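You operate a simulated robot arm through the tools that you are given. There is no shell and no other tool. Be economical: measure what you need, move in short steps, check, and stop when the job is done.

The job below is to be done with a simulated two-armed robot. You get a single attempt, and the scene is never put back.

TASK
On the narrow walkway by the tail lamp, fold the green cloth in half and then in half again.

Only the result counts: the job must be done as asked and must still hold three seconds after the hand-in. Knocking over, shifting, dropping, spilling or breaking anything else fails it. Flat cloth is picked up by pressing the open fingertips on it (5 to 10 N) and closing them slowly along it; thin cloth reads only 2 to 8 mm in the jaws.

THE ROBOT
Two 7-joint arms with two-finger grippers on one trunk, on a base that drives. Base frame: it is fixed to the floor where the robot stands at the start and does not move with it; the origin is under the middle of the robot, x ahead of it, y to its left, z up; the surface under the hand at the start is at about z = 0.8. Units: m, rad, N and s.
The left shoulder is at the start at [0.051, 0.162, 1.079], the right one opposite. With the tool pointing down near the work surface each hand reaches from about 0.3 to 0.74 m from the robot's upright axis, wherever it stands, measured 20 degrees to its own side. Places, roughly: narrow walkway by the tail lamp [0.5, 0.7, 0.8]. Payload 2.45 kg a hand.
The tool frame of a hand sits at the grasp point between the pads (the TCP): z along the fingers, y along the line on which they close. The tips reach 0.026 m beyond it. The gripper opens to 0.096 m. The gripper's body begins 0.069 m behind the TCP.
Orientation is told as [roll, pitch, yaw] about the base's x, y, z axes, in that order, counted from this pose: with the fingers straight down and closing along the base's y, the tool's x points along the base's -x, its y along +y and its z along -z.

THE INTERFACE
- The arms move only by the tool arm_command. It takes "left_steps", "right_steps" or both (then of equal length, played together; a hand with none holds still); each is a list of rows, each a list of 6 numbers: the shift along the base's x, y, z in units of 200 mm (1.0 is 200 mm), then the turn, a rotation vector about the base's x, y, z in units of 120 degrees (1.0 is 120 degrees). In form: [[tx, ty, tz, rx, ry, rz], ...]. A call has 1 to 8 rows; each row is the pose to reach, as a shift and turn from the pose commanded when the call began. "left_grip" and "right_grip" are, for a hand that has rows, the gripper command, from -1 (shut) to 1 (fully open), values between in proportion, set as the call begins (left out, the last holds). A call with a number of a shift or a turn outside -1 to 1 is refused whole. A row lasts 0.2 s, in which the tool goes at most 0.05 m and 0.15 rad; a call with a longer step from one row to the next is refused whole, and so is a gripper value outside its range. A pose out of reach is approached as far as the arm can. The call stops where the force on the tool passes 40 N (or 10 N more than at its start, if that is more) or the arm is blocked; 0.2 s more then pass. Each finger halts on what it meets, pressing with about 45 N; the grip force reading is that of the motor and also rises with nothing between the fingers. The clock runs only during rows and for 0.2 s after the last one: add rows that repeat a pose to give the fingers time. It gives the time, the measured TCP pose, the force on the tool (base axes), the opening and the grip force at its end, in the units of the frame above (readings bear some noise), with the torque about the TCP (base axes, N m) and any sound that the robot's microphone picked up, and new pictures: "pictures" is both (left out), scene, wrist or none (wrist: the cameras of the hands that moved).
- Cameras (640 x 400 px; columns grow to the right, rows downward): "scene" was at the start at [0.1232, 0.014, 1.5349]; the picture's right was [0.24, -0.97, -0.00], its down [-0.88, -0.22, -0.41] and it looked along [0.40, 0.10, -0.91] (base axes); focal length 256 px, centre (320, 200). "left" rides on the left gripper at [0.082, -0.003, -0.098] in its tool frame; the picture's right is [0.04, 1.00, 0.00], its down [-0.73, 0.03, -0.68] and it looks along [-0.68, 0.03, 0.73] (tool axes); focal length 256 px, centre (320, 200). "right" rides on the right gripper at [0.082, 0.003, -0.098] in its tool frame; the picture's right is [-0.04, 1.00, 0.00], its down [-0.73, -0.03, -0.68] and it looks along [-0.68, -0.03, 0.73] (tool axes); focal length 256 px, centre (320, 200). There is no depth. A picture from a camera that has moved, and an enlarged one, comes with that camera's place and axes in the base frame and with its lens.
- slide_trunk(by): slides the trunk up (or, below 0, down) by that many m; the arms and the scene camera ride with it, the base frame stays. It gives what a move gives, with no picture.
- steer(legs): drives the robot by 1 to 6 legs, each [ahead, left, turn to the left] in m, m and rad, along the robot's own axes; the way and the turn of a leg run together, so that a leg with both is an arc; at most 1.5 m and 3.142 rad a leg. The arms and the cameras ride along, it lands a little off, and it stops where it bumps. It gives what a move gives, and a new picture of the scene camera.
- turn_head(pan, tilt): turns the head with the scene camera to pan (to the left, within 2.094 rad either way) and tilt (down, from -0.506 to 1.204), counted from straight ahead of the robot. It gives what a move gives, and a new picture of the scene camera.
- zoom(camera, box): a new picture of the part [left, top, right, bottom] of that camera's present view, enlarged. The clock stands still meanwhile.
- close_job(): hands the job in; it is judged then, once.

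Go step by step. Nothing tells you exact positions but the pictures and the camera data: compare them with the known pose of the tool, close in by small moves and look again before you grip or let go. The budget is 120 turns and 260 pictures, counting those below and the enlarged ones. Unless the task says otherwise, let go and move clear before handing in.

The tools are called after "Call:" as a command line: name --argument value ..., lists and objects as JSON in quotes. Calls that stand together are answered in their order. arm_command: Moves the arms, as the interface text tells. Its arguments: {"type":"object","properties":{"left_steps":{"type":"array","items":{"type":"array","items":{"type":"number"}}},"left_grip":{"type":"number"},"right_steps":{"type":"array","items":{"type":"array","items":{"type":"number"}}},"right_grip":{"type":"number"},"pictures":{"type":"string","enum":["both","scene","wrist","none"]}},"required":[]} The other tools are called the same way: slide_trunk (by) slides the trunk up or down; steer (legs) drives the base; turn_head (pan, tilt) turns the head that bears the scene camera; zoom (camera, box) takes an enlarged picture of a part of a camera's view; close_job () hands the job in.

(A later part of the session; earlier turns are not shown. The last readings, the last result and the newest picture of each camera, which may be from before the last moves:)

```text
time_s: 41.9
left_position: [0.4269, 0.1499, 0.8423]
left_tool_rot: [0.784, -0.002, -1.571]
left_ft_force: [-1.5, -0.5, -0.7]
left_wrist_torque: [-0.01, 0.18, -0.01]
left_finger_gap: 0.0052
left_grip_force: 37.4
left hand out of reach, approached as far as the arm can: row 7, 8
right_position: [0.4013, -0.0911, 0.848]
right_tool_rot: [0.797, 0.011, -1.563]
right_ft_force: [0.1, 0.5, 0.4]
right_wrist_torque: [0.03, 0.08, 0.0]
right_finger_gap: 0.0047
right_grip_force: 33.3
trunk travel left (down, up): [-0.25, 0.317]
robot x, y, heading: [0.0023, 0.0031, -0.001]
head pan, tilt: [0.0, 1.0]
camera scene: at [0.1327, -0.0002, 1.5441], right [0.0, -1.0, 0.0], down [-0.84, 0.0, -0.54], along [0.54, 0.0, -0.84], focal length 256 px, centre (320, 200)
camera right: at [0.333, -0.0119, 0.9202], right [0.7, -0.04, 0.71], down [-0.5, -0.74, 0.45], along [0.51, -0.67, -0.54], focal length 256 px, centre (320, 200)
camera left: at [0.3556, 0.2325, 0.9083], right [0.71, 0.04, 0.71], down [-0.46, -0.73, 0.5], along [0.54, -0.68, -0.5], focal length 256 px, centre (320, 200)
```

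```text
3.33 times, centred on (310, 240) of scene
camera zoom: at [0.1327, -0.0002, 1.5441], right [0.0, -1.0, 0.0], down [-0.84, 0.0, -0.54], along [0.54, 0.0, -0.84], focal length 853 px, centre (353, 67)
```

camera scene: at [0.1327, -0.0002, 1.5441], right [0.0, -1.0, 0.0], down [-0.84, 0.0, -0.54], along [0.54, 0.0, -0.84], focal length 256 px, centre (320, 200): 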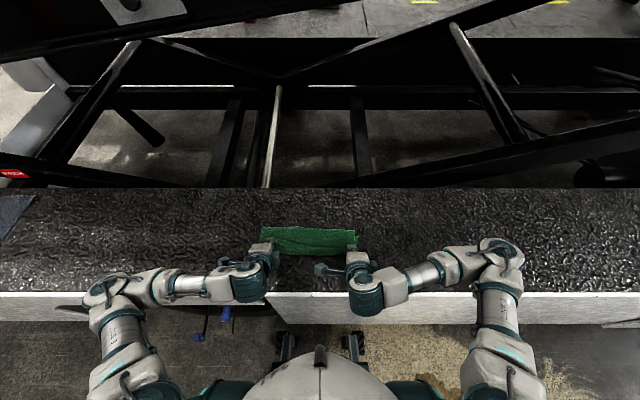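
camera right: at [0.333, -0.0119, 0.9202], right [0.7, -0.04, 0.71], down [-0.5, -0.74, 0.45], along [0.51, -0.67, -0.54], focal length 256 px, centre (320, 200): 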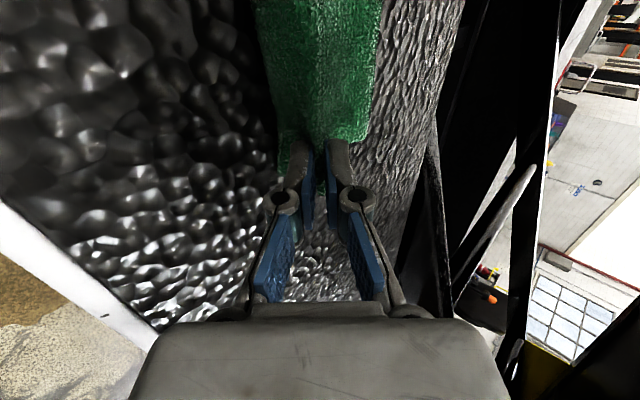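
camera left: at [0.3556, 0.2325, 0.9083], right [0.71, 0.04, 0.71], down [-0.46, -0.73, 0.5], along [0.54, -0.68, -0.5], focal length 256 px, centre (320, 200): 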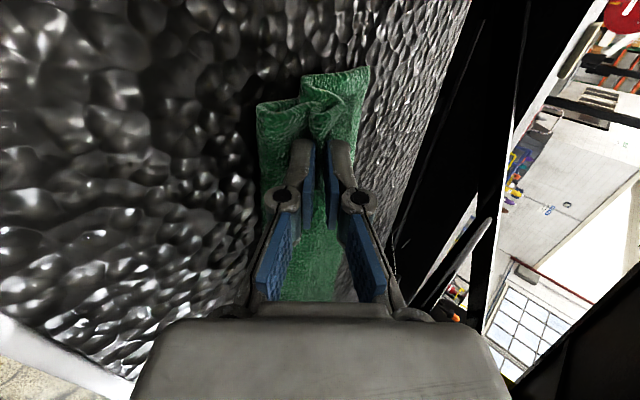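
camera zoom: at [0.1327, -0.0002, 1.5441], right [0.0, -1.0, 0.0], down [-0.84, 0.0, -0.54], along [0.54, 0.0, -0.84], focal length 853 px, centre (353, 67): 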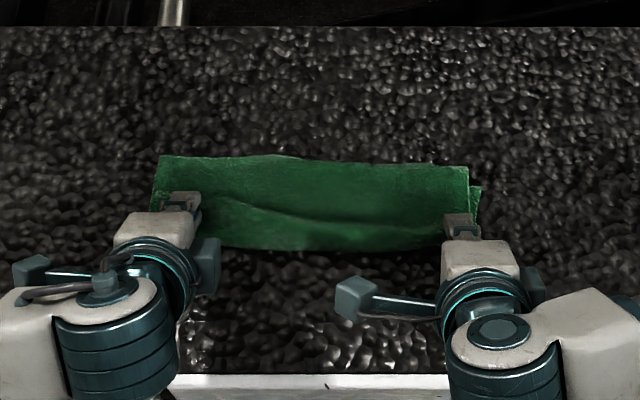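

Call:
zoom --camera "left" --box '[220, 40, 400, 180]'

Call:
zoom --camera "right" --box '[230, 0, 410, 220]'

```text
2.86 times, centred on (310, 110) of left
camera zoom: at [0.3556, 0.2325, 0.9083], right [0.71, 0.04, 0.71], down [-0.46, -0.73, 0.5], along [0.54, -0.68, -0.5], focal length 731 px, centre (349, 457)
```

zoom: 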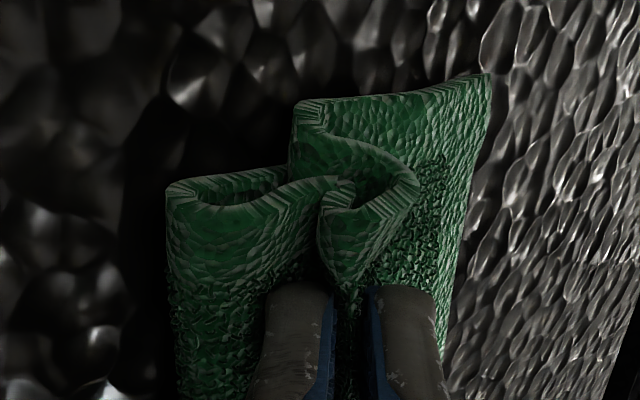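

```text
1.82 times, centred on (320, 110) of right
camera zoom: at [0.333, -0.0119, 0.9202], right [0.7, -0.04, 0.71], down [-0.5, -0.74, 0.45], along [0.51, -0.67, -0.54], focal length 465 px, centre (320, 364)
```

zoom: 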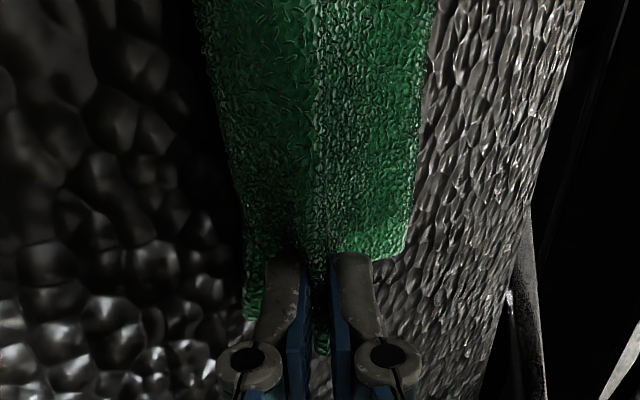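

The lower half still loops about 2 cm toward me under the pinch, because it touched down before it trailed. I'll lift again, move farther forward and re-lay it with more drag.

Call:
arm_command --left_steps '[[0.02, 0.01, 0.15, 0, 0.05, 0], [0.08, 0.02, 0.3, 0, 0.11, 0], [0.2, 0.03, 0.44, 0, 0.17, 0], [0.34, 0.04, 0.56, 0, 0.23, 0], [0.48, 0.045, 0.66, 0, 0.29, 0], [0.62, 0.045, 0.7, 0, 0.34, 0], [0.76, 0.045, 0.7, 0, 0.375, 0], [0.76, 0.045, 0.7, 0, 0.375, 0]]' --right_steps '[[0.02, 0, 0.15, 0, 0.05, 0], [0.1, 0, 0.3, 0, 0.11, 0], [0.25, 0, 0.44, 0, 0.17, 0], [0.41, 0, 0.55, 0, 0.23, 0], [0.57, 0, 0.64, 0, 0.29, 0], [0.73, 0, 0.67, 0, 0.34, 0], [0.87, 0, 0.67, 0, 0.375, 0], [0.87, 0, 0.67, 0, 0.375, 0]]'

```text
time_s: 43.7
left_position: [0.5764, 0.1592, 0.9825]
left_tool_rot: [0.0, -0.001, -1.57]
left_ft_force: [-0.5, -1.0, -1.2]
left_wrist_torque: [-0.05, -0.02, 0.0]
left_finger_gap: 0.0034
left_grip_force: 31.0
right_position: [0.5749, -0.0919, 0.9838]
right_tool_rot: [0.01, 0.012, -1.572]
right_ft_force: [-1.5, -0.2, 0.0]
right_wrist_torque: [0.02, -0.07, -0.01]
right_finger_gap: 0.0047
right_grip_force: 34.4
trunk travel left (down, up): [-0.25, 0.317]
robot x, y, heading: [0.0008, 0.0008, -0.002]
head pan, tilt: [0.0, 1.0]
camera scene: at [0.1345, -0.0004, 1.544], right [0.0, -1.0, 0.0], down [-0.84, 0.0, -0.54], along [0.54, 0.0, -0.84], focal length 256 px, centre (320, 200)
camera right: at [0.5775, -0.0126, 1.0831], right [1.0, -0.04, 0.01], down [-0.04, -0.74, 0.67], along [-0.02, -0.67, -0.74], focal length 256 px, centre (320, 200)
camera left: at [0.5738, 0.2416, 1.0806], right [1.0, 0.04, 0.0], down [0.03, -0.73, 0.68], along [0.03, -0.68, -0.73], focal length 256 px, centre (320, 200)
```

scene: 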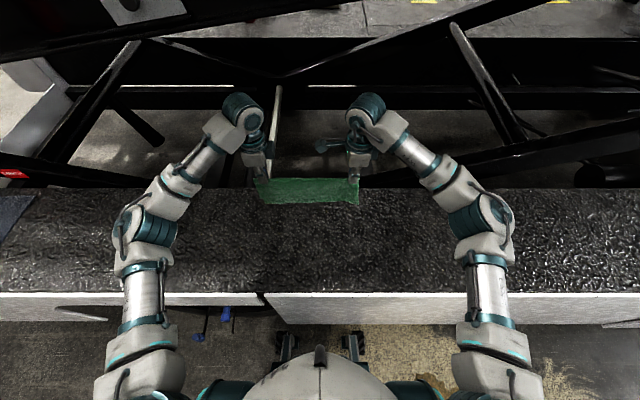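
right: 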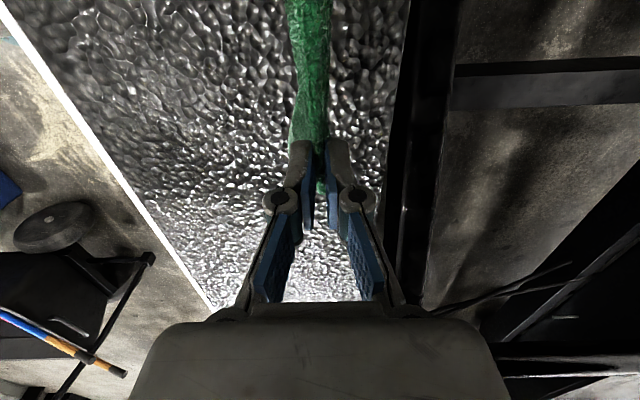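
left: 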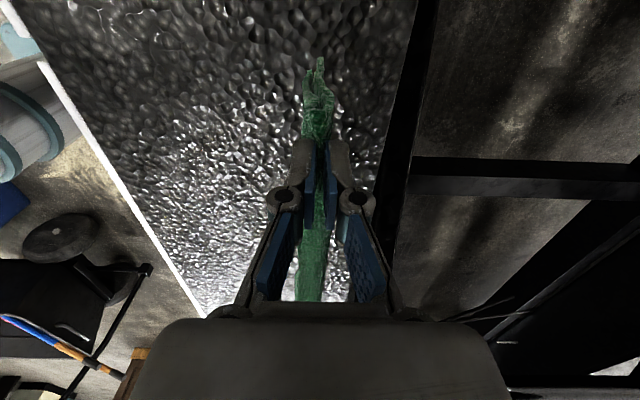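

The cloth hangs freely again. I'll re-lay it with an early drag toward me.

Call:
arm_command --left_steps '[[-0.05, 0, -0.15, 0, 0, 0], [-0.12, 0, -0.26, 0, 0, 0], [-0.28, 0, -0.3, 0, 0, 0], [-0.43, 0, -0.34, 0, -0.06, 0], [-0.53, 0, -0.42, 0, -0.12, 0], [-0.62, 0, -0.51, 0, -0.18, 0], [-0.68, 0, -0.6, 0, -0.24, 0], [-0.73, 0, -0.67, 0, -0.3, 0]]' --right_steps '[[-0.05, 0, -0.15, 0, 0, 0], [-0.12, 0, -0.26, 0, 0, 0], [-0.28, 0, -0.3, 0, 0, 0], [-0.43, 0, -0.34, 0, -0.06, 0], [-0.53, 0, -0.42, 0, -0.12, 0], [-0.62, 0, -0.51, 0, -0.18, 0], [-0.68, 0, -0.6, 0, -0.24, 0], [-0.73, 0, -0.67, 0, -0.3, 0]]'

Call:
zoom --camera "left" --box '[200, 20, 420, 200]'

Call:
zoom --camera "right" --box '[220, 0, 420, 240]'

```text
time_s: 45.5
left_position: [0.4319, 0.1583, 0.8478]
left_tool_rot: [0.629, -0.003, -1.574]
left_ft_force: [-0.9, -0.3, 1.0]
left_wrist_torque: [0.02, 0.01, -0.01]
left_finger_gap: 0.0042
left_grip_force: 31.4
right_position: [0.4288, -0.091, 0.8482]
right_tool_rot: [0.641, 0.009, -1.565]
right_ft_force: [0.1, 0.1, 0.4]
right_wrist_torque: [-0.01, 0.02, -0.01]
right_finger_gap: 0.005
right_grip_force: 33.5
trunk travel left (down, up): [-0.25, 0.317]
robot x, y, heading: [0.0019, 0.0002, 0.006]
head pan, tilt: [0.0, 1.0]
camera scene: at [0.1322, -0.0001, 1.5441], right [0.0, -1.0, 0.0], down [-0.84, 0.0, -0.54], along [0.54, 0.0, -0.84], focal length 256 px, centre (320, 200)
camera right: at [0.3713, -0.0123, 0.9302], right [0.8, -0.04, 0.6], down [-0.43, -0.74, 0.52], along [0.42, -0.67, -0.61], focal length 256 px, centre (320, 200)
camera left: at [0.3724, 0.2405, 0.9247], right [0.81, 0.04, 0.59], down [-0.38, -0.73, 0.57], along [0.45, -0.68, -0.57], focal length 256 px, centre (320, 200)
```

scene: 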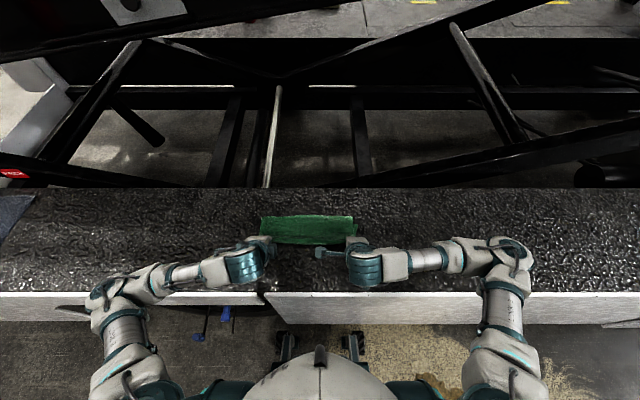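
right: 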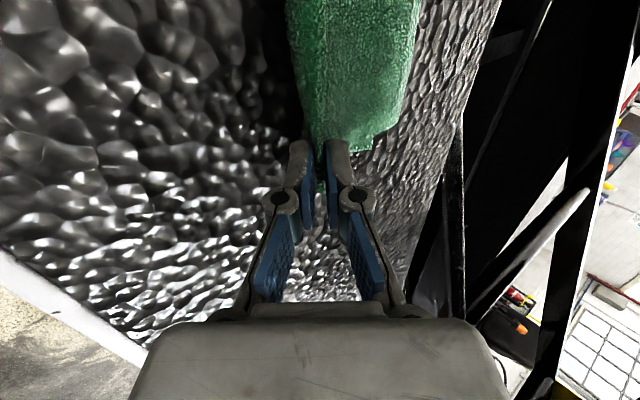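
left: 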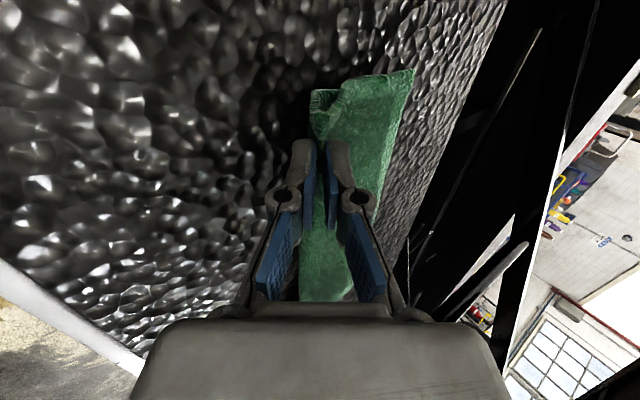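

```text
2.22 times, centred on (310, 110) of left
camera zoom: at [0.3724, 0.2405, 0.9247], right [0.81, 0.04, 0.59], down [-0.38, -0.73, 0.57], along [0.45, -0.68, -0.57], focal length 569 px, centre (342, 400)
```

zoom: 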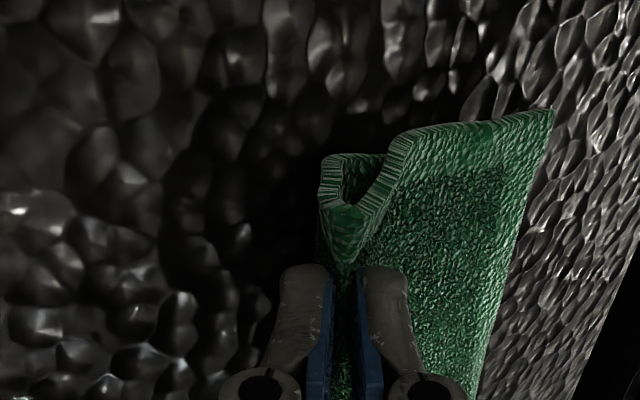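

```text
1.67 times, centred on (320, 120) of right
camera zoom: at [0.3713, -0.0123, 0.9302], right [0.8, -0.04, 0.6], down [-0.43, -0.74, 0.52], along [0.42, -0.67, -0.61], focal length 427 px, centre (320, 333)
```

zoom: 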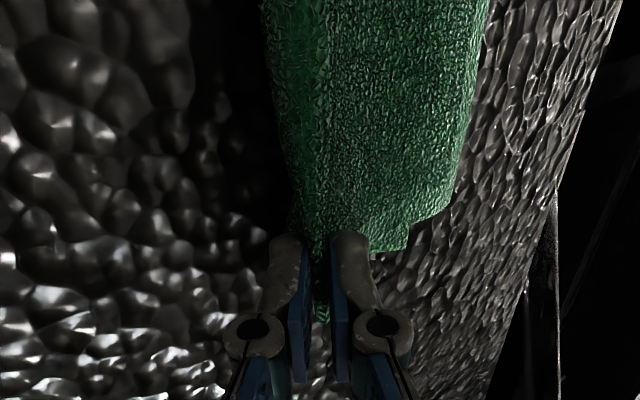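

Now both halves trail away cleanly. I'll lower the last centimetre, release, and withdraw along the fingers.

Call:
arm_command --left_steps '[[-0.04, 0, -0.03, 0, 0, 0], [-0.05, 0, -0.065, 0, 0, 0], [-0.05, 0, -0.075, 0, 0, 0]]' --right_steps '[[-0.04, 0, -0.03, 0, 0, 0], [-0.05, 0, -0.065, 0, 0, 0], [-0.05, 0, -0.075, 0, 0, 0]]' --pictures "none"

Call:
arm_command --left_steps '[[0, 0, 0, 0, 0, 0], [0, 0, 0, 0, 0, 0], [-0.04, 0, 0.05, 0, 0, 0], [-0.1, 0, 0.14, 0, 0, 0], [-0.15, 0, 0.3, 0, 0.05, 0], [-0.15, 0, 0.5, 0, 0.1, 0]]' --right_steps '[[0, 0, 0, 0, 0, 0], [0, 0, 0, 0, 0, 0], [-0.04, 0, 0.05, 0, 0, 0], [-0.1, 0, 0.14, 0, 0, 0], [-0.15, 0, 0.3, 0, 0.05, 0], [-0.15, 0, 0.5, 0, 0.1, 0]]' --left_grip -0.7 --right_grip -0.7

Call:
zoom --camera "scene" --box '[240, 190, 380, 280]'

```text
time_s: 46.3
left_position: [0.422, 0.1582, 0.8326]
left_tool_rot: [0.628, -0.002, -1.571]
left_ft_force: [1.0, -1.3, -0.5]
left_wrist_torque: [-0.04, -0.03, -0.01]
left_finger_gap: 0.0025
left_grip_force: 28.9
right_position: [0.4203, -0.0919, 0.8336]
right_tool_rot: [0.638, 0.01, -1.565]
right_ft_force: [0.6, -0.1, 0.4]
right_wrist_torque: [-0.03, 0.03, 0.03]
right_finger_gap: 0.0039
right_grip_force: 32.0
trunk travel left (down, up): [-0.25, 0.317]
robot x, y, heading: [-0.0001, 0.0015, 0.001]
head pan, tilt: [0.0, 1.0]
```

```text
time_s: 47.7
left_position: [0.3926, 0.1594, 0.9334]
left_tool_rot: [0.419, -0.003, -1.571]
left_ft_force: [0.4, 0.2, 0.2]
left_wrist_torque: [0.03, 0.02, 0.01]
left_finger_gap: 0.0146
left_grip_force: 0.1
left hand out of reach, approached as far as the arm can: row 4, 5
right_position: [0.3906, -0.0905, 0.9348]
right_tool_rot: [0.427, 0.011, -1.568]
right_ft_force: [-0.3, 0.2, 0.3]
right_wrist_torque: [0.01, 0.0, -0.02]
right_finger_gap: 0.0143
right_grip_force: 0.0
trunk travel left (down, up): [-0.25, 0.317]
robot x, y, heading: [0.0015, 0.005, 0.002]
head pan, tilt: [0.0, 1.0]
camera scene: at [0.1328, -0.0002, 1.5442], right [0.0, -1.0, 0.0], down [-0.84, 0.0, -0.54], along [0.54, 0.0, -0.84], focal length 256 px, centre (320, 200)
camera right: at [0.3521, -0.0109, 1.0272], right [0.91, -0.04, 0.41], down [-0.31, -0.74, 0.6], along [0.28, -0.67, -0.69], focal length 256 px, centre (320, 200)
camera left: at [0.3501, 0.241, 1.0215], right [0.91, 0.04, 0.41], down [-0.25, -0.73, 0.63], along [0.32, -0.68, -0.66], focal length 256 px, centre (320, 200)
```

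scene: 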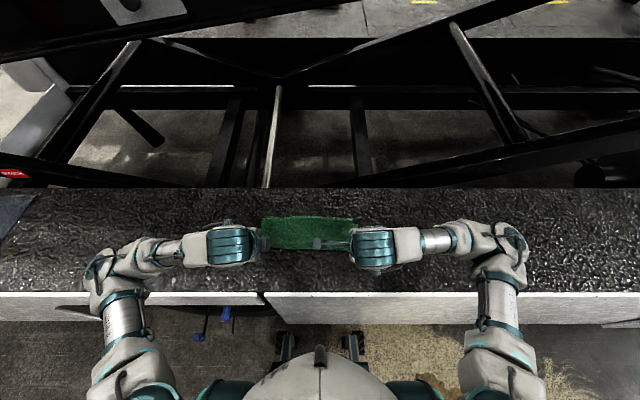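
right: 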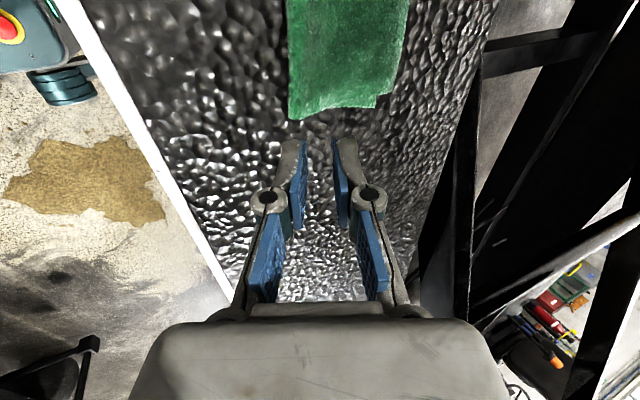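
left: 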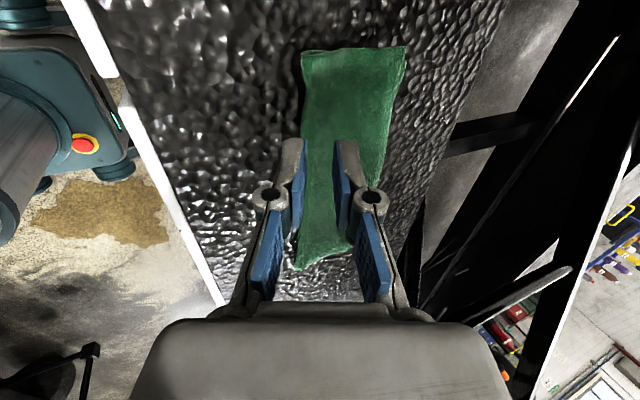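

```text
4.44 times, centred on (310, 235) of scene
camera zoom: at [0.1328, -0.0002, 1.5442], right [0.0, -1.0, 0.0], down [-0.84, 0.0, -0.54], along [0.54, 0.0, -0.84], focal length 1138 px, centre (364, 44)
```

zoom: 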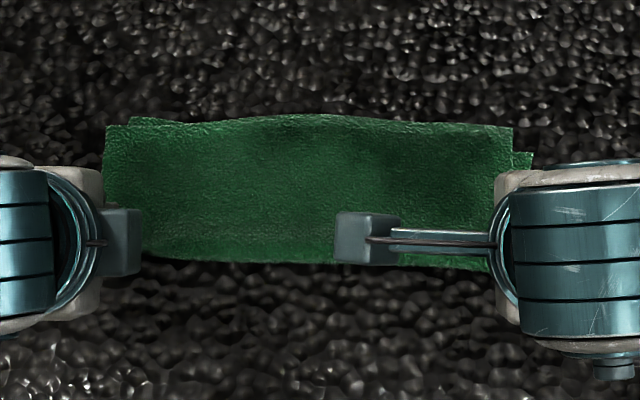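

The half fold is neat: x 0.43–0.54, y −0.11–0.19. For the second fold, the right hand (fingers closing along x) will pinch only the last centimetre of the left edge and carry it over to the right, tilting on the way. First I'll clear the left hand and bring the right one across.

Call:
arm_command --left_steps '[[0, 0.15, 0.1, 0, 0, 0], [0, 0.35, 0.2, 0, 0, 0], [0, 0.55, 0.3, 0, 0, 0], [0, 0.75, 0.4, 0, 0, 0], [0, 0.95, 0.4, 0, 0, 0], [0, 0.95, 0.4, 0, 0, 0]]' --right_steps '[[0, 0, 0.1, 0, 0.05, 0], [0.1, 0, 0.15, 0, 0.1, 0], [0.2, 0, 0.15, 0, 0.15, 0], [0.3, 0.15, 0.15, 0, 0.2, 0], [0.42, 0.35, 0.15, 0, 0.2, 0], [0.467, 0.55, 0.15, 0, 0.2, 0]]' --pictures "none"

Call:
arm_command --right_steps '[[0, 0.2, 0, 0, 0, 0], [0, 0.4, 0, 0, 0, 0], [0, 0.6, -0.05, 0, 0, 0], [0, 0.8, -0.15, 0, 0, 0], [0, 0.85, -0.3, 0, 0, 0], [0, 0.85, -0.38, 0, 0, 0], [0, 0.85, -0.38, 0, 0, 0]]' --right_grip -0.4

```text
time_s: 49.1
left_position: [0.3935, 0.3521, 1.0098]
left_tool_rot: [0.417, -0.006, -1.573]
left_ft_force: [-0.5, -0.8, -0.8]
left_wrist_torque: [-0.02, 0.02, -0.04]
left_finger_gap: 0.0144
left_grip_force: 0.0
right_position: [0.4835, 0.0222, 0.9652]
right_tool_rot: [0.008, 0.007, -1.571]
right_ft_force: [0.3, -0.4, -0.3]
right_wrist_torque: [-0.03, -0.01, 0.0]
right_finger_gap: 0.0144
right_grip_force: 0.0
trunk travel left (down, up): [-0.25, 0.317]
robot x, y, heading: [0.001, 0.0031, 0.001]
head pan, tilt: [0.0, 1.0]
```

```text
time_s: 50.7
left_position: [0.3925, 0.3513, 1.011]
left_tool_rot: [0.419, -0.002, -1.57]
left_ft_force: [0.2, -0.1, 0.5]
left_wrist_torque: [-0.01, -0.01, 0.0]
left_finger_gap: 0.0143
left_grip_force: 0.1
right_position: [0.4838, 0.1903, 0.8891]
right_tool_rot: [0.01, 0.011, -1.574]
right_ft_force: [-0.1, -0.1, 0.2]
right_wrist_torque: [-0.01, -0.02, -0.02]
right_finger_gap: 0.0289
right_grip_force: 0.1
trunk travel left (down, up): [-0.25, 0.317]
robot x, y, heading: [-0.0003, -0.0004, 0.001]
head pan, tilt: [0.0, 1.0]
camera scene: at [0.1331, 0.0051, 1.544], right [0.0, -1.0, 0.0], down [-0.84, 0.0, -0.54], along [0.54, 0.0, -0.84], focal length 256 px, centre (320, 200)
camera right: at [0.4866, 0.2698, 0.988], right [1.0, -0.04, 0.01], down [-0.04, -0.74, 0.67], along [-0.02, -0.67, -0.74], focal length 256 px, centre (320, 200)
```

scene: 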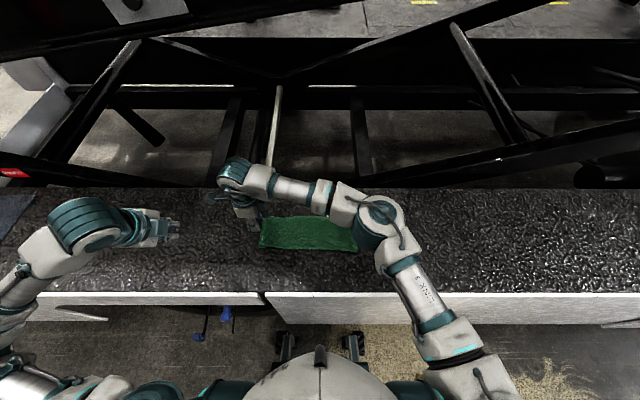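
right: 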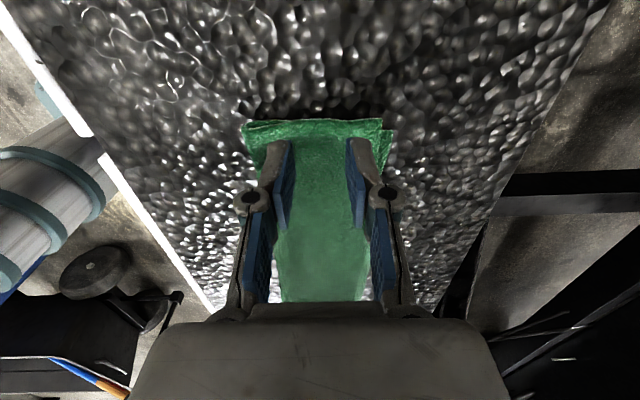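

The left edge is at y≈0.185. I'll shift 3 mm inward and lower to contact.

Call:
arm_command --right_steps '[[-0.01, -0.015, -0.1, 0, 0, 0], [-0.015, -0.02, -0.2, 0, 0, 0], [-0.015, -0.02, -0.26, 0, 0, 0], [-0.015, -0.02, -0.285, 0, 0, 0], [-0.015, -0.02, -0.285, 0, 0, 0]]' --pictures "wrist"

```text
time_s: 51.9
left_position: [0.3928, 0.3504, 1.0115]
left_tool_rot: [0.418, -0.001, -1.571]
left_ft_force: [0.4, -1.1, -0.2]
left_wrist_torque: [0.02, -0.02, -0.02]
left_finger_gap: 0.0144
left_grip_force: 0.0
right_position: [0.4816, 0.1855, 0.8315]
right_tool_rot: [0.01, 0.01, -1.572]
right_ft_force: [1.0, -0.2, 5.6]
right_wrist_torque: [-0.07, 0.04, -0.03]
right_finger_gap: 0.0286
right_grip_force: 0.3
trunk travel left (down, up): [-0.25, 0.317]
robot x, y, heading: [-0.0023, -0.0033, -0.0]
head pan, tilt: [0.0, 1.0]
camera right: at [0.4841, 0.2638, 0.9314], right [1.0, -0.04, 0.01], down [-0.04, -0.74, 0.67], along [-0.02, -0.67, -0.74], focal length 256 px, centre (320, 200)
```

right: 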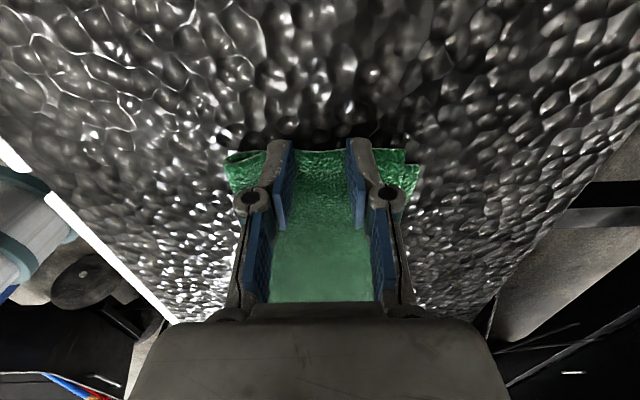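

Contact is about 6 N. I'll press slightly more so both layers gather, and close slowly.

Call:
arm_command --right_steps '[[0, 0, -0.006, 0, 0, 0], [0, 0, -0.006, 0, 0, 0]]' --right_grip -0.55 --pictures "none"

Call:
arm_command --right_steps '[[0, 0, -0.003, 0, 0, 0], [0, 0, -0.003, 0, 0, 0]]' --right_grip -0.68 --pictures "wrist"

```text
time_s: 52.5
left_position: [0.3916, 0.3515, 1.0118]
left_tool_rot: [0.418, -0.002, -1.572]
left_ft_force: [0.7, -0.2, -0.1]
left_wrist_torque: [0.0, 0.02, 0.0]
left_finger_gap: 0.0144
left_grip_force: 0.0
right_position: [0.4806, 0.1847, 0.831]
right_tool_rot: [0.013, 0.012, -1.573]
right_ft_force: [0.3, 0.6, 9.4]
right_wrist_torque: [-0.08, -0.03, -0.02]
right_finger_gap: 0.021
right_grip_force: 0.1
trunk travel left (down, up): [-0.25, 0.317]
robot x, y, heading: [0.0005, 0.0023, -0.003]
head pan, tilt: [0.0, 1.0]
```

```text
time_s: 53.1
left_position: [0.391, 0.35, 1.0117]
left_tool_rot: [0.419, -0.002, -1.571]
left_ft_force: [0.1, 0.1, -0.2]
left_wrist_torque: [-0.02, 0.02, 0.02]
left_finger_gap: 0.0142
left_grip_force: 0.0
right_position: [0.4801, 0.1849, 0.8296]
right_tool_rot: [0.013, 0.013, -1.573]
right_ft_force: [0.4, 1.1, 16.2]
right_wrist_torque: [-0.08, 0.01, 0.0]
right_finger_gap: 0.0161
right_grip_force: 0.0
trunk travel left (down, up): [-0.25, 0.317]
robot x, y, heading: [-0.0004, 0.0016, -0.003]
head pan, tilt: [0.0, 1.0]
camera right: at [0.4824, 0.2637, 0.9297], right [1.0, -0.04, 0.01], down [-0.04, -0.74, 0.67], along [-0.02, -0.67, -0.74], focal length 256 px, centre (320, 200)
```

right: 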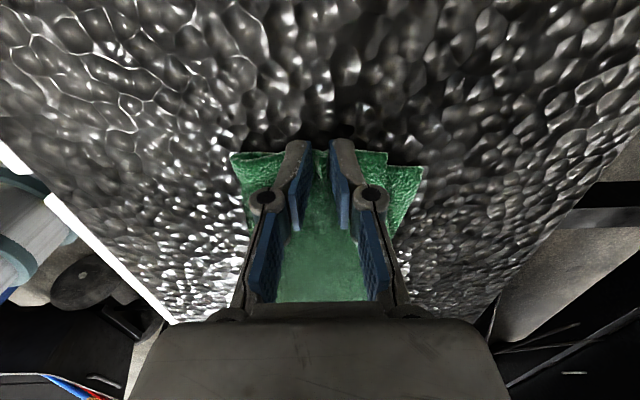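

Call:
arm_command --right_steps '[[0, 0, 0, 0, 0, 0], [0, 0, 0, 0, 0, 0]]' --right_grip -0.82 --pictures "none"

Call:
arm_command --right_steps '[[0, 0, 0.003, 0, 0, 0], [0, 0, 0.003, 0, 0, 0], [0, 0, 0.003, 0, 0, 0]]' --right_grip -1 --pictures "none"

Call:
arm_command --right_steps '[[0, -0.02, 0.1, 0, 0, 0], [0, -0.06, 0.2, 0, 0, 0], [0, -0.06, 0.2, 0, 0, 0]]'

Call:
zoom --camera "right" --box '[200, 80, 460, 240]'

```text
time_s: 53.7
left_position: [0.392, 0.3504, 1.013]
left_tool_rot: [0.42, -0.002, -1.571]
left_ft_force: [0.3, 0.1, -0.1]
left_wrist_torque: [0.0, -0.01, 0.0]
left_finger_gap: 0.0143
left_grip_force: 0.1
right_position: [0.4796, 0.1848, 0.8293]
right_tool_rot: [0.013, 0.013, -1.574]
right_ft_force: [-0.6, 1.0, 21.0]
right_wrist_torque: [-0.17, 0.05, -0.02]
right_finger_gap: 0.0078
right_grip_force: 0.1
trunk travel left (down, up): [-0.25, 0.317]
robot x, y, heading: [-0.003, -0.0049, -0.001]
head pan, tilt: [0.0, 1.0]
```

```text
time_s: 54.5
left_position: [0.3918, 0.3513, 1.0109]
left_tool_rot: [0.42, -0.002, -1.57]
left_ft_force: [0.0, 0.6, 0.7]
left_wrist_torque: [0.02, 0.01, -0.02]
left_finger_gap: 0.0143
left_grip_force: 0.1
right_position: [0.4797, 0.1853, 0.8308]
right_tool_rot: [0.01, 0.012, -1.573]
right_ft_force: [0.5, 1.4, 16.9]
right_wrist_torque: [-0.11, -0.01, 0.02]
right_finger_gap: 0.0035
right_grip_force: 32.1
trunk travel left (down, up): [-0.25, 0.317]
robot x, y, heading: [-0.0005, 0.0003, 0.001]
head pan, tilt: [0.0, 1.0]
```

```text
time_s: 55.3
left_position: [0.3927, 0.3506, 1.0104]
left_tool_rot: [0.417, -0.002, -1.572]
left_ft_force: [0.0, -0.2, -0.7]
left_wrist_torque: [0.0, 0.02, -0.02]
left_finger_gap: 0.0144
left_grip_force: 0.0
right_position: [0.4798, 0.1721, 0.8693]
right_tool_rot: [0.008, 0.011, -1.572]
right_ft_force: [-0.9, 0.2, -0.2]
right_wrist_torque: [-0.01, 0.04, 0.0]
right_finger_gap: 0.0035
right_grip_force: 32.6
trunk travel left (down, up): [-0.25, 0.317]
robot x, y, heading: [-0.0019, 0.0005, 0.0]
head pan, tilt: [0.0, 1.0]
camera scene: at [0.134, 0.004, 1.5439], right [0.0, -1.0, 0.0], down [-0.84, 0.0, -0.54], along [0.54, 0.0, -0.84], focal length 256 px, centre (320, 200)
camera right: at [0.482, 0.2512, 0.9692], right [1.0, -0.04, 0.01], down [-0.04, -0.74, 0.67], along [-0.02, -0.67, -0.74], focal length 256 px, centre (320, 200)
```

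scene: 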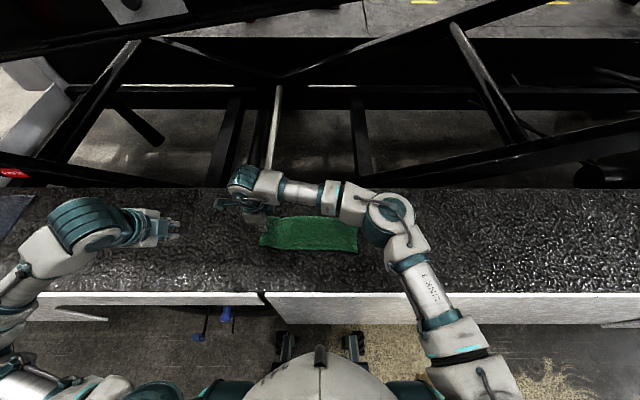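
right: 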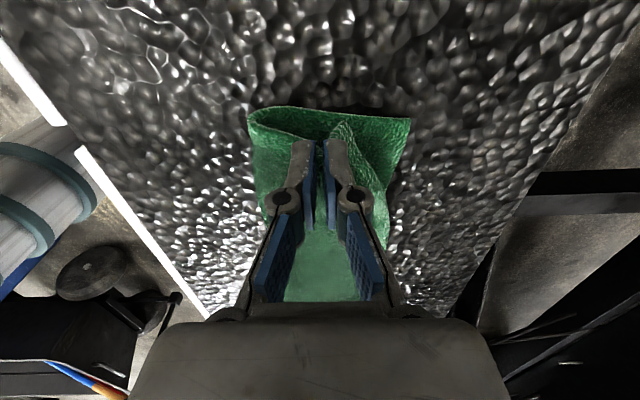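

```text
2.46 times, centred on (330, 160) of right
camera zoom: at [0.482, 0.2512, 0.9692], right [1.0, -0.04, 0.01], down [-0.04, -0.74, 0.67], along [-0.02, -0.67, -0.74], focal length 630 px, centre (295, 298)
```

zoom: 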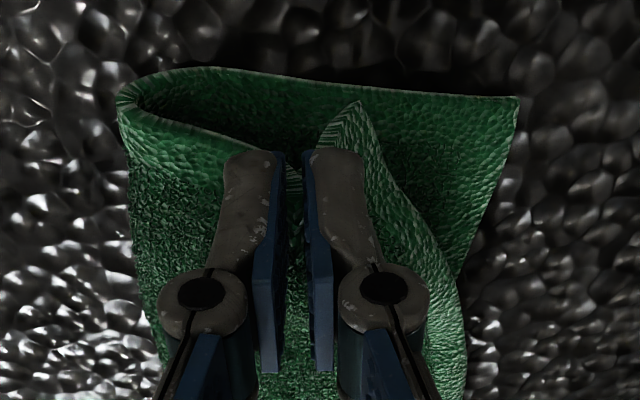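

Only the top layer came up (3.5 mm in the jaws). I'll lay it back and release. Then I'll use fingers closing along y: the inner one presses on the stack, and the outer one at table level just outside the edge pushes both layers up into the jaws.

Call:
arm_command --right_steps '[[0, 0.05, -0.08, 0, 0, 0], [0, 0.08, -0.15, 0, 0, 0], [0, 0.08, -0.185, 0, 0, 0], [0, 0.08, -0.185, 0, 0, 0]]' --pictures "none"

Call:
arm_command --right_steps '[[0, 0, 0, 0, 0, 0], [0, 0, 0, 0, 0, 0], [0, 0, 0.1, 0, 0, 0], [0, 0, 0.3, 0, 0, 0.07], [0, 0, 0.35, 0, 0, 0.14], [0, 0, 0.35, 0, 0, 0.21], [0, 0, 0.35, 0, 0, 0.28], [0, 0, 0.35, 0, 0, 0.35]]' --right_grip -0.5 --pictures "none"

Call:
arm_command --right_steps '[[0, 0, 0, 0, 0, 0.07], [0, 0, 0, 0, 0, 0.14], [0, 0, 0, 0, 0, 0.21], [0, 0, 0, 0, 0, 0.28], [0, 0, 0, 0, 0, 0.35], [0, 0, 0, 0, 0, 0.4], [0, 0, 0, 0, 0, 0.4]]'

```text
time_s: 56.3
left_position: [0.3927, 0.3505, 1.0109]
left_tool_rot: [0.419, -0.001, -1.57]
left_ft_force: [0.8, -0.1, 0.2]
left_wrist_torque: [0.0, -0.03, 0.01]
left_finger_gap: 0.0145
left_grip_force: 0.2
right_position: [0.4812, 0.1888, 0.8326]
right_tool_rot: [0.009, 0.011, -1.573]
right_ft_force: [-1.6, -0.3, 1.1]
right_wrist_torque: [0.0, 0.03, 0.04]
right_finger_gap: 0.0035
right_grip_force: 32.2
trunk travel left (down, up): [-0.25, 0.317]
robot x, y, heading: [-0.0003, 0.0029, -0.001]
head pan, tilt: [0.0, 1.0]
```

```text
time_s: 58.1
left_position: [0.3926, 0.3509, 1.0104]
left_tool_rot: [0.416, -0.002, -1.57]
left_ft_force: [-0.3, 0.4, 1.0]
left_wrist_torque: [-0.03, -0.01, 0.01]
left_finger_gap: 0.0143
left_grip_force: 0.1
right_position: [0.4799, 0.1886, 0.9027]
right_tool_rot: [0.012, 0.012, -0.837]
right_ft_force: [0.2, 0.4, -1.1]
right_wrist_torque: [-0.04, -0.01, -0.02]
right_finger_gap: 0.0239
right_grip_force: 0.0
trunk travel left (down, up): [-0.25, 0.317]
robot x, y, heading: [-0.0028, 0.0017, 0.004]
head pan, tilt: [0.0, 1.0]
```

```text
time_s: 59.7
left_position: [0.3922, 0.3494, 1.0115]
left_tool_rot: [0.417, -0.001, -1.571]
left_ft_force: [0.5, 0.1, -0.1]
left_wrist_torque: [-0.03, 0.01, -0.01]
left_finger_gap: 0.0145
left_grip_force: 0.2
right_position: [0.481, 0.1887, 0.9009]
right_tool_rot: [0.01, 0.015, 0.0]
right_ft_force: [-0.8, 0.4, -0.2]
right_wrist_torque: [-0.04, -0.01, 0.0]
right_finger_gap: 0.024
right_grip_force: 0.1
trunk travel left (down, up): [-0.25, 0.317]
robot x, y, heading: [0.0026, 0.0013, 0.003]
head pan, tilt: [0.0, 1.0]
camera scene: at [0.1333, 0.0047, 1.544], right [0.0, -1.0, 0.0], down [-0.84, 0.0, -0.54], along [0.54, 0.0, -0.84], focal length 256 px, centre (320, 200)
camera right: at [0.4005, 0.1903, 1.0011], right [0.04, 1.0, 0.01], down [0.74, -0.04, 0.67], along [0.67, -0.02, -0.74], focal length 256 px, centre (320, 200)
```

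scene: 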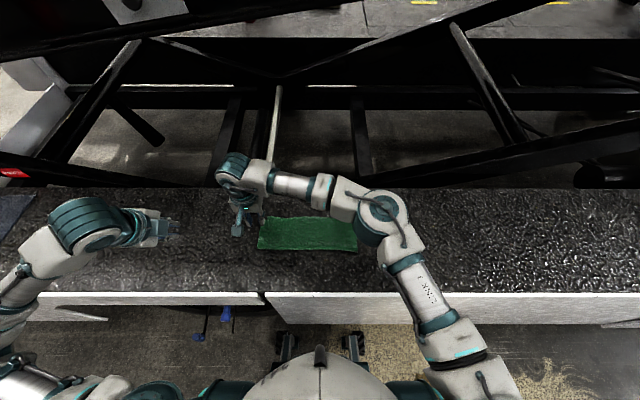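
right: 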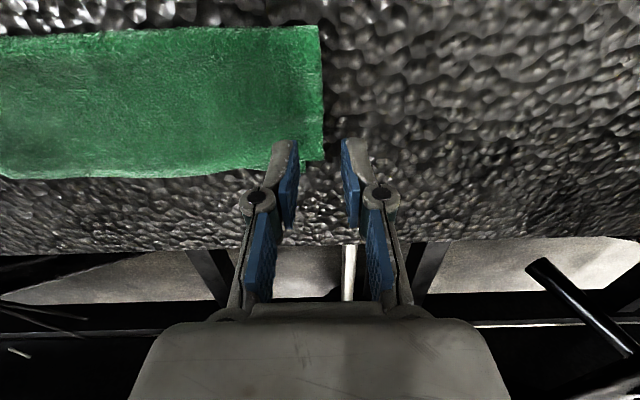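

The left edge is at y≈0.19. I'll open to 36 mm, tilt slightly so the outer finger sits lower, and come down with the inner finger on the cloth and the outer just off the edge.

Call:
arm_command --right_steps '[[0, -0.024, -0.1, -0.038, 0, 0], [0, -0.024, -0.2, -0.038, 0, 0], [0, -0.024, -0.3, -0.038, 0, 0], [0, -0.024, -0.335, -0.038, 0, 0], [0, -0.024, -0.345, -0.038, 0, 0], [0, -0.024, -0.345, -0.038, 0, 0]]' --right_grip -0.25

Call:
zoom --camera "right" --box '[200, 60, 460, 240]'

```text
time_s: 61.1
left_position: [0.3927, 0.3499, 1.0114]
left_tool_rot: [0.42, -0.002, -1.571]
left_ft_force: [-0.3, -0.2, -0.6]
left_wrist_torque: [0.02, -0.02, 0.01]
left_finger_gap: 0.0145
left_grip_force: 0.0
right_position: [0.4812, 0.1827, 0.8318]
right_tool_rot: [-0.07, 0.013, -0.003]
right_ft_force: [0.0, 0.6, 0.9]
right_wrist_torque: [-0.01, -0.02, -0.02]
right_finger_gap: 0.0363
right_grip_force: 0.7
trunk travel left (down, up): [-0.25, 0.317]
robot x, y, heading: [0.0024, -0.0025, 0.0]
head pan, tilt: [0.0, 1.0]
camera scene: at [0.1333, 0.0048, 1.544], right [0.0, -1.0, 0.0], down [-0.84, 0.0, -0.54], along [0.54, 0.0, -0.84], focal length 256 px, centre (320, 200)
camera right: at [0.4006, 0.1923, 0.9317], right [0.04, 1.0, -0.07], down [0.74, 0.02, 0.67], along [0.67, -0.08, -0.74], focal length 256 px, centre (320, 200)
```

scene: 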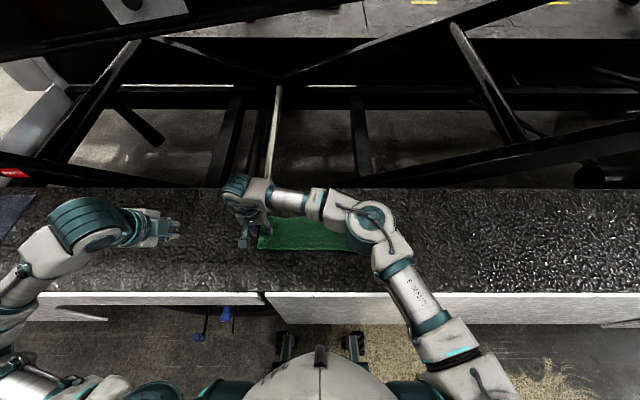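
right: 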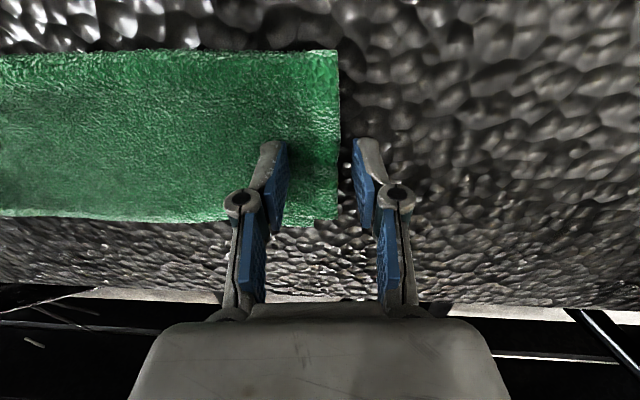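

```text
2.22 times, centred on (330, 150) of right
camera zoom: at [0.4006, 0.1923, 0.9317], right [0.04, 1.0, -0.07], down [0.74, 0.02, 0.67], along [0.67, -0.08, -0.74], focal length 569 px, centre (298, 311)
```

zoom: 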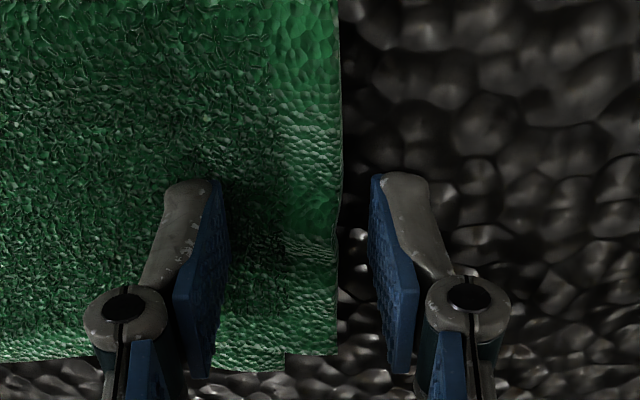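

The placement is perfect: edge between the fingers, outer finger off the cloth. I'll press down for contact.

Call:
arm_command --right_steps '[[0, 0, -0.01, 0, 0, 0], [0, 0, -0.016, 0, 0, 0], [0, 0, -0.016, 0, 0, 0]]' --pictures "none"

```text
time_s: 61.9
left_position: [0.3926, 0.35, 1.0114]
left_tool_rot: [0.42, -0.002, -1.572]
left_ft_force: [0.3, 0.0, -1.0]
left_wrist_torque: [0.01, -0.01, 0.01]
left_finger_gap: 0.0146
left_grip_force: 0.1
right_position: [0.4804, 0.1845, 0.8301]
right_tool_rot: [-0.07, 0.012, -0.002]
right_ft_force: [0.4, -0.9, 3.2]
right_wrist_torque: [-0.1, -0.03, 0.04]
right_finger_gap: 0.0375
right_grip_force: 0.8
trunk travel left (down, up): [-0.25, 0.317]
robot x, y, heading: [-0.0022, 0.002, -0.0]
head pan, tilt: [0.0, 1.0]
```

Call:
arm_command --right_steps '[[0, 0, -0.005, -0.01, 0, 0], [0, 0, -0.008, -0.02, 0, 0], [0, 0, -0.008, -0.02, 0, 0]]' --pictures "none"

```text
time_s: 62.7
left_position: [0.3913, 0.3521, 1.0117]
left_tool_rot: [0.418, -0.004, -1.573]
left_ft_force: [0.8, 0.2, 0.2]
left_wrist_torque: [-0.02, 0.03, 0.0]
left_finger_gap: 0.0145
left_grip_force: 0.1
right_position: [0.4809, 0.1842, 0.8287]
right_tool_rot: [-0.112, 0.011, -0.003]
right_ft_force: [1.7, 2.3, 7.2]
right_wrist_torque: [0.01, -0.1, -0.02]
right_finger_gap: 0.037
right_grip_force: 0.6
trunk travel left (down, up): [-0.25, 0.317]
robot x, y, heading: [-0.0005, 0.0021, -0.007]
head pan, tilt: [0.0, 1.0]
```

Both fingers are bearing now. I'll close in steps, shifting the hand −y by half the closing so the inner finger stays put.

Call:
arm_command --right_steps '[[0, -0.01, 0, 0, 0, 0], [0, -0.02, 0, 0, 0, 0]]' --right_grip -0.42 --pictures "none"

Call:
arm_command --right_steps '[[0, -0.01, 0, 0, 0, 0], [0, -0.02, 0, 0, 0, 0]]' --right_grip -0.58 --pictures "wrist"

Call:
zoom --camera "right" --box '[200, 60, 460, 240]'

```text
time_s: 63.3
left_position: [0.3928, 0.3507, 1.0122]
left_tool_rot: [0.42, -0.001, -1.57]
left_ft_force: [0.5, -0.2, -0.1]
left_wrist_torque: [0.01, 0.03, 0.0]
left_finger_gap: 0.0143
left_grip_force: 0.1
right_position: [0.4797, 0.1804, 0.8297]
right_tool_rot: [-0.11, 0.013, -0.003]
right_ft_force: [3.9, 1.3, 10.4]
right_wrist_torque: [-0.21, -0.07, 0.1]
right_finger_gap: 0.0264
right_grip_force: 0.0
trunk travel left (down, up): [-0.25, 0.317]
robot x, y, heading: [-0.0014, -0.0015, 0.001]
head pan, tilt: [0.0, 1.0]
```

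```text
time_s: 63.9
left_position: [0.3927, 0.3512, 1.0109]
left_tool_rot: [0.418, 0.0, -1.571]
left_ft_force: [0.4, 0.5, -0.2]
left_wrist_torque: [0.01, -0.01, 0.01]
left_finger_gap: 0.0143
left_grip_force: 0.1
right_position: [0.4812, 0.1752, 0.8293]
right_tool_rot: [-0.11, 0.011, -0.002]
right_ft_force: [5.7, 0.2, 9.9]
right_wrist_torque: [-0.16, -0.13, 0.09]
right_finger_gap: 0.0215
right_grip_force: 0.4
trunk travel left (down, up): [-0.25, 0.317]
robot x, y, heading: [0.004, -0.0045, -0.001]
head pan, tilt: [0.0, 1.0]
camera right: at [0.3996, 0.189, 0.9272], right [0.04, 0.99, -0.11], down [0.74, 0.04, 0.67], along [0.67, -0.11, -0.73], focal length 256 px, centre (320, 200)
```

right: 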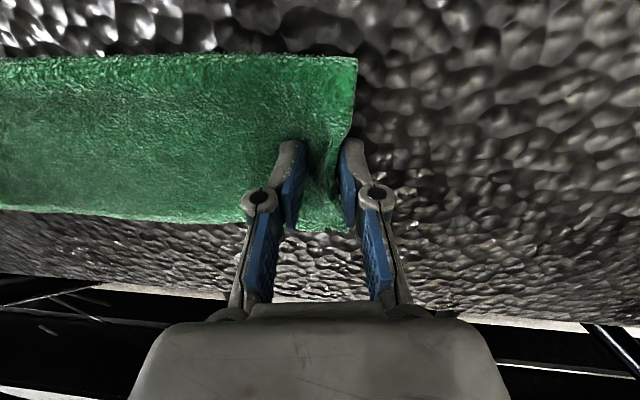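

```text
2.22 times, centred on (330, 150) of right
camera zoom: at [0.3996, 0.189, 0.9272], right [0.04, 0.99, -0.11], down [0.74, 0.04, 0.67], along [0.67, -0.11, -0.73], focal length 569 px, centre (298, 311)
```

zoom: 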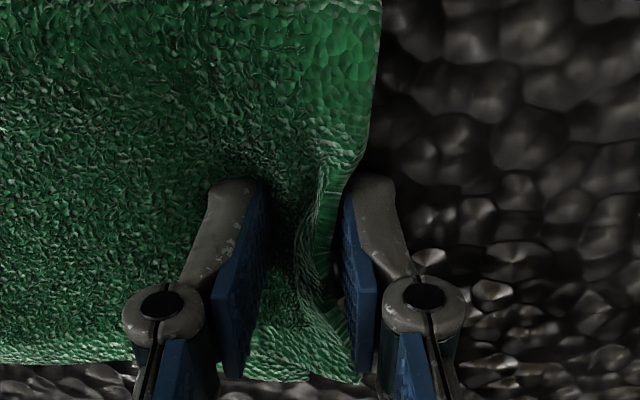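

The edge is turning up between the fingers exactly as intended. I'll keep closing.

Call:
arm_command --right_steps '[[0, -0.01, 0, 0, 0, 0], [0, -0.018, 0, 0, 0, 0]]' --right_grip -0.72 --pictures "none"

Call:
arm_command --right_steps '[[0, -0.01, 0, 0, 0, 0], [0, -0.018, 0, 0, 0, 0]]' --right_grip -0.86 --pictures "none"

Call:
arm_command --right_steps '[[0, -0.008, 0, 0, 0, 0], [0, -0.01, 0, 0, 0, 0], [0, -0.01, 0, 0, 0, 0]]' --right_grip -1 --pictures "none"

Call:
zoom --camera "right" --box '[200, 60, 460, 240]'

```text
time_s: 64.5
left_position: [0.3915, 0.3514, 1.0102]
left_tool_rot: [0.421, -0.005, -1.571]
left_ft_force: [-0.1, 0.4, 0.4]
left_wrist_torque: [0.02, 0.02, 0.04]
left_finger_gap: 0.0142
left_grip_force: 0.0
right_position: [0.4796, 0.173, 0.83]
right_tool_rot: [-0.11, 0.011, -0.005]
right_ft_force: [3.8, 9.0, 21.6]
right_wrist_torque: [0.11, -0.01, 0.0]
right_finger_gap: 0.0111
right_grip_force: 13.4
trunk travel left (down, up): [-0.25, 0.317]
robot x, y, heading: [0.0003, 0.0009, -0.001]
head pan, tilt: [0.0, 1.0]
```

```text
time_s: 65.1
left_position: [0.3915, 0.3523, 1.0112]
left_tool_rot: [0.419, -0.004, -1.571]
left_ft_force: [-0.5, 0.3, -0.4]
left_wrist_torque: [0.0, -0.01, 0.0]
left_finger_gap: 0.0145
left_grip_force: 0.1
right_position: [0.479, 0.1703, 0.8285]
right_tool_rot: [-0.112, 0.012, -0.002]
right_ft_force: [1.3, 5.5, 16.1]
right_wrist_torque: [0.0, -0.11, 0.05]
right_finger_gap: 0.0091
right_grip_force: 1.9
trunk travel left (down, up): [-0.25, 0.317]
robot x, y, heading: [0.0007, -0.001, 0.001]
head pan, tilt: [0.0, 1.0]
```

```text
time_s: 65.9
left_position: [0.3901, 0.3527, 1.0102]
left_tool_rot: [0.419, -0.004, -1.571]
left_ft_force: [-0.3, 0.0, 0.1]
left_wrist_torque: [0.02, 0.0, 0.03]
left_finger_gap: 0.0145
left_grip_force: 0.0
right_position: [0.4792, 0.1688, 0.8298]
right_tool_rot: [-0.11, 0.013, -0.001]
right_ft_force: [-0.1, 17.5, 23.0]
right_wrist_torque: [0.34, -0.19, 0.11]
right_finger_gap: 0.0046
right_grip_force: 33.5
trunk travel left (down, up): [-0.25, 0.317]
robot x, y, heading: [0.001, 0.0009, 0.001]
head pan, tilt: [0.0, 1.0]
```

```text
2.22 times, centred on (330, 150) of right
camera zoom: at [0.3985, 0.1816, 0.9278], right [0.04, 0.99, -0.11], down [0.74, 0.04, 0.67], along [0.67, -0.11, -0.73], focal length 569 px, centre (298, 311)
```

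zoom: 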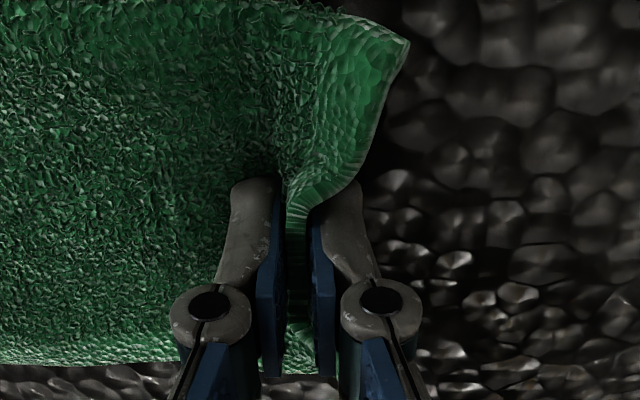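

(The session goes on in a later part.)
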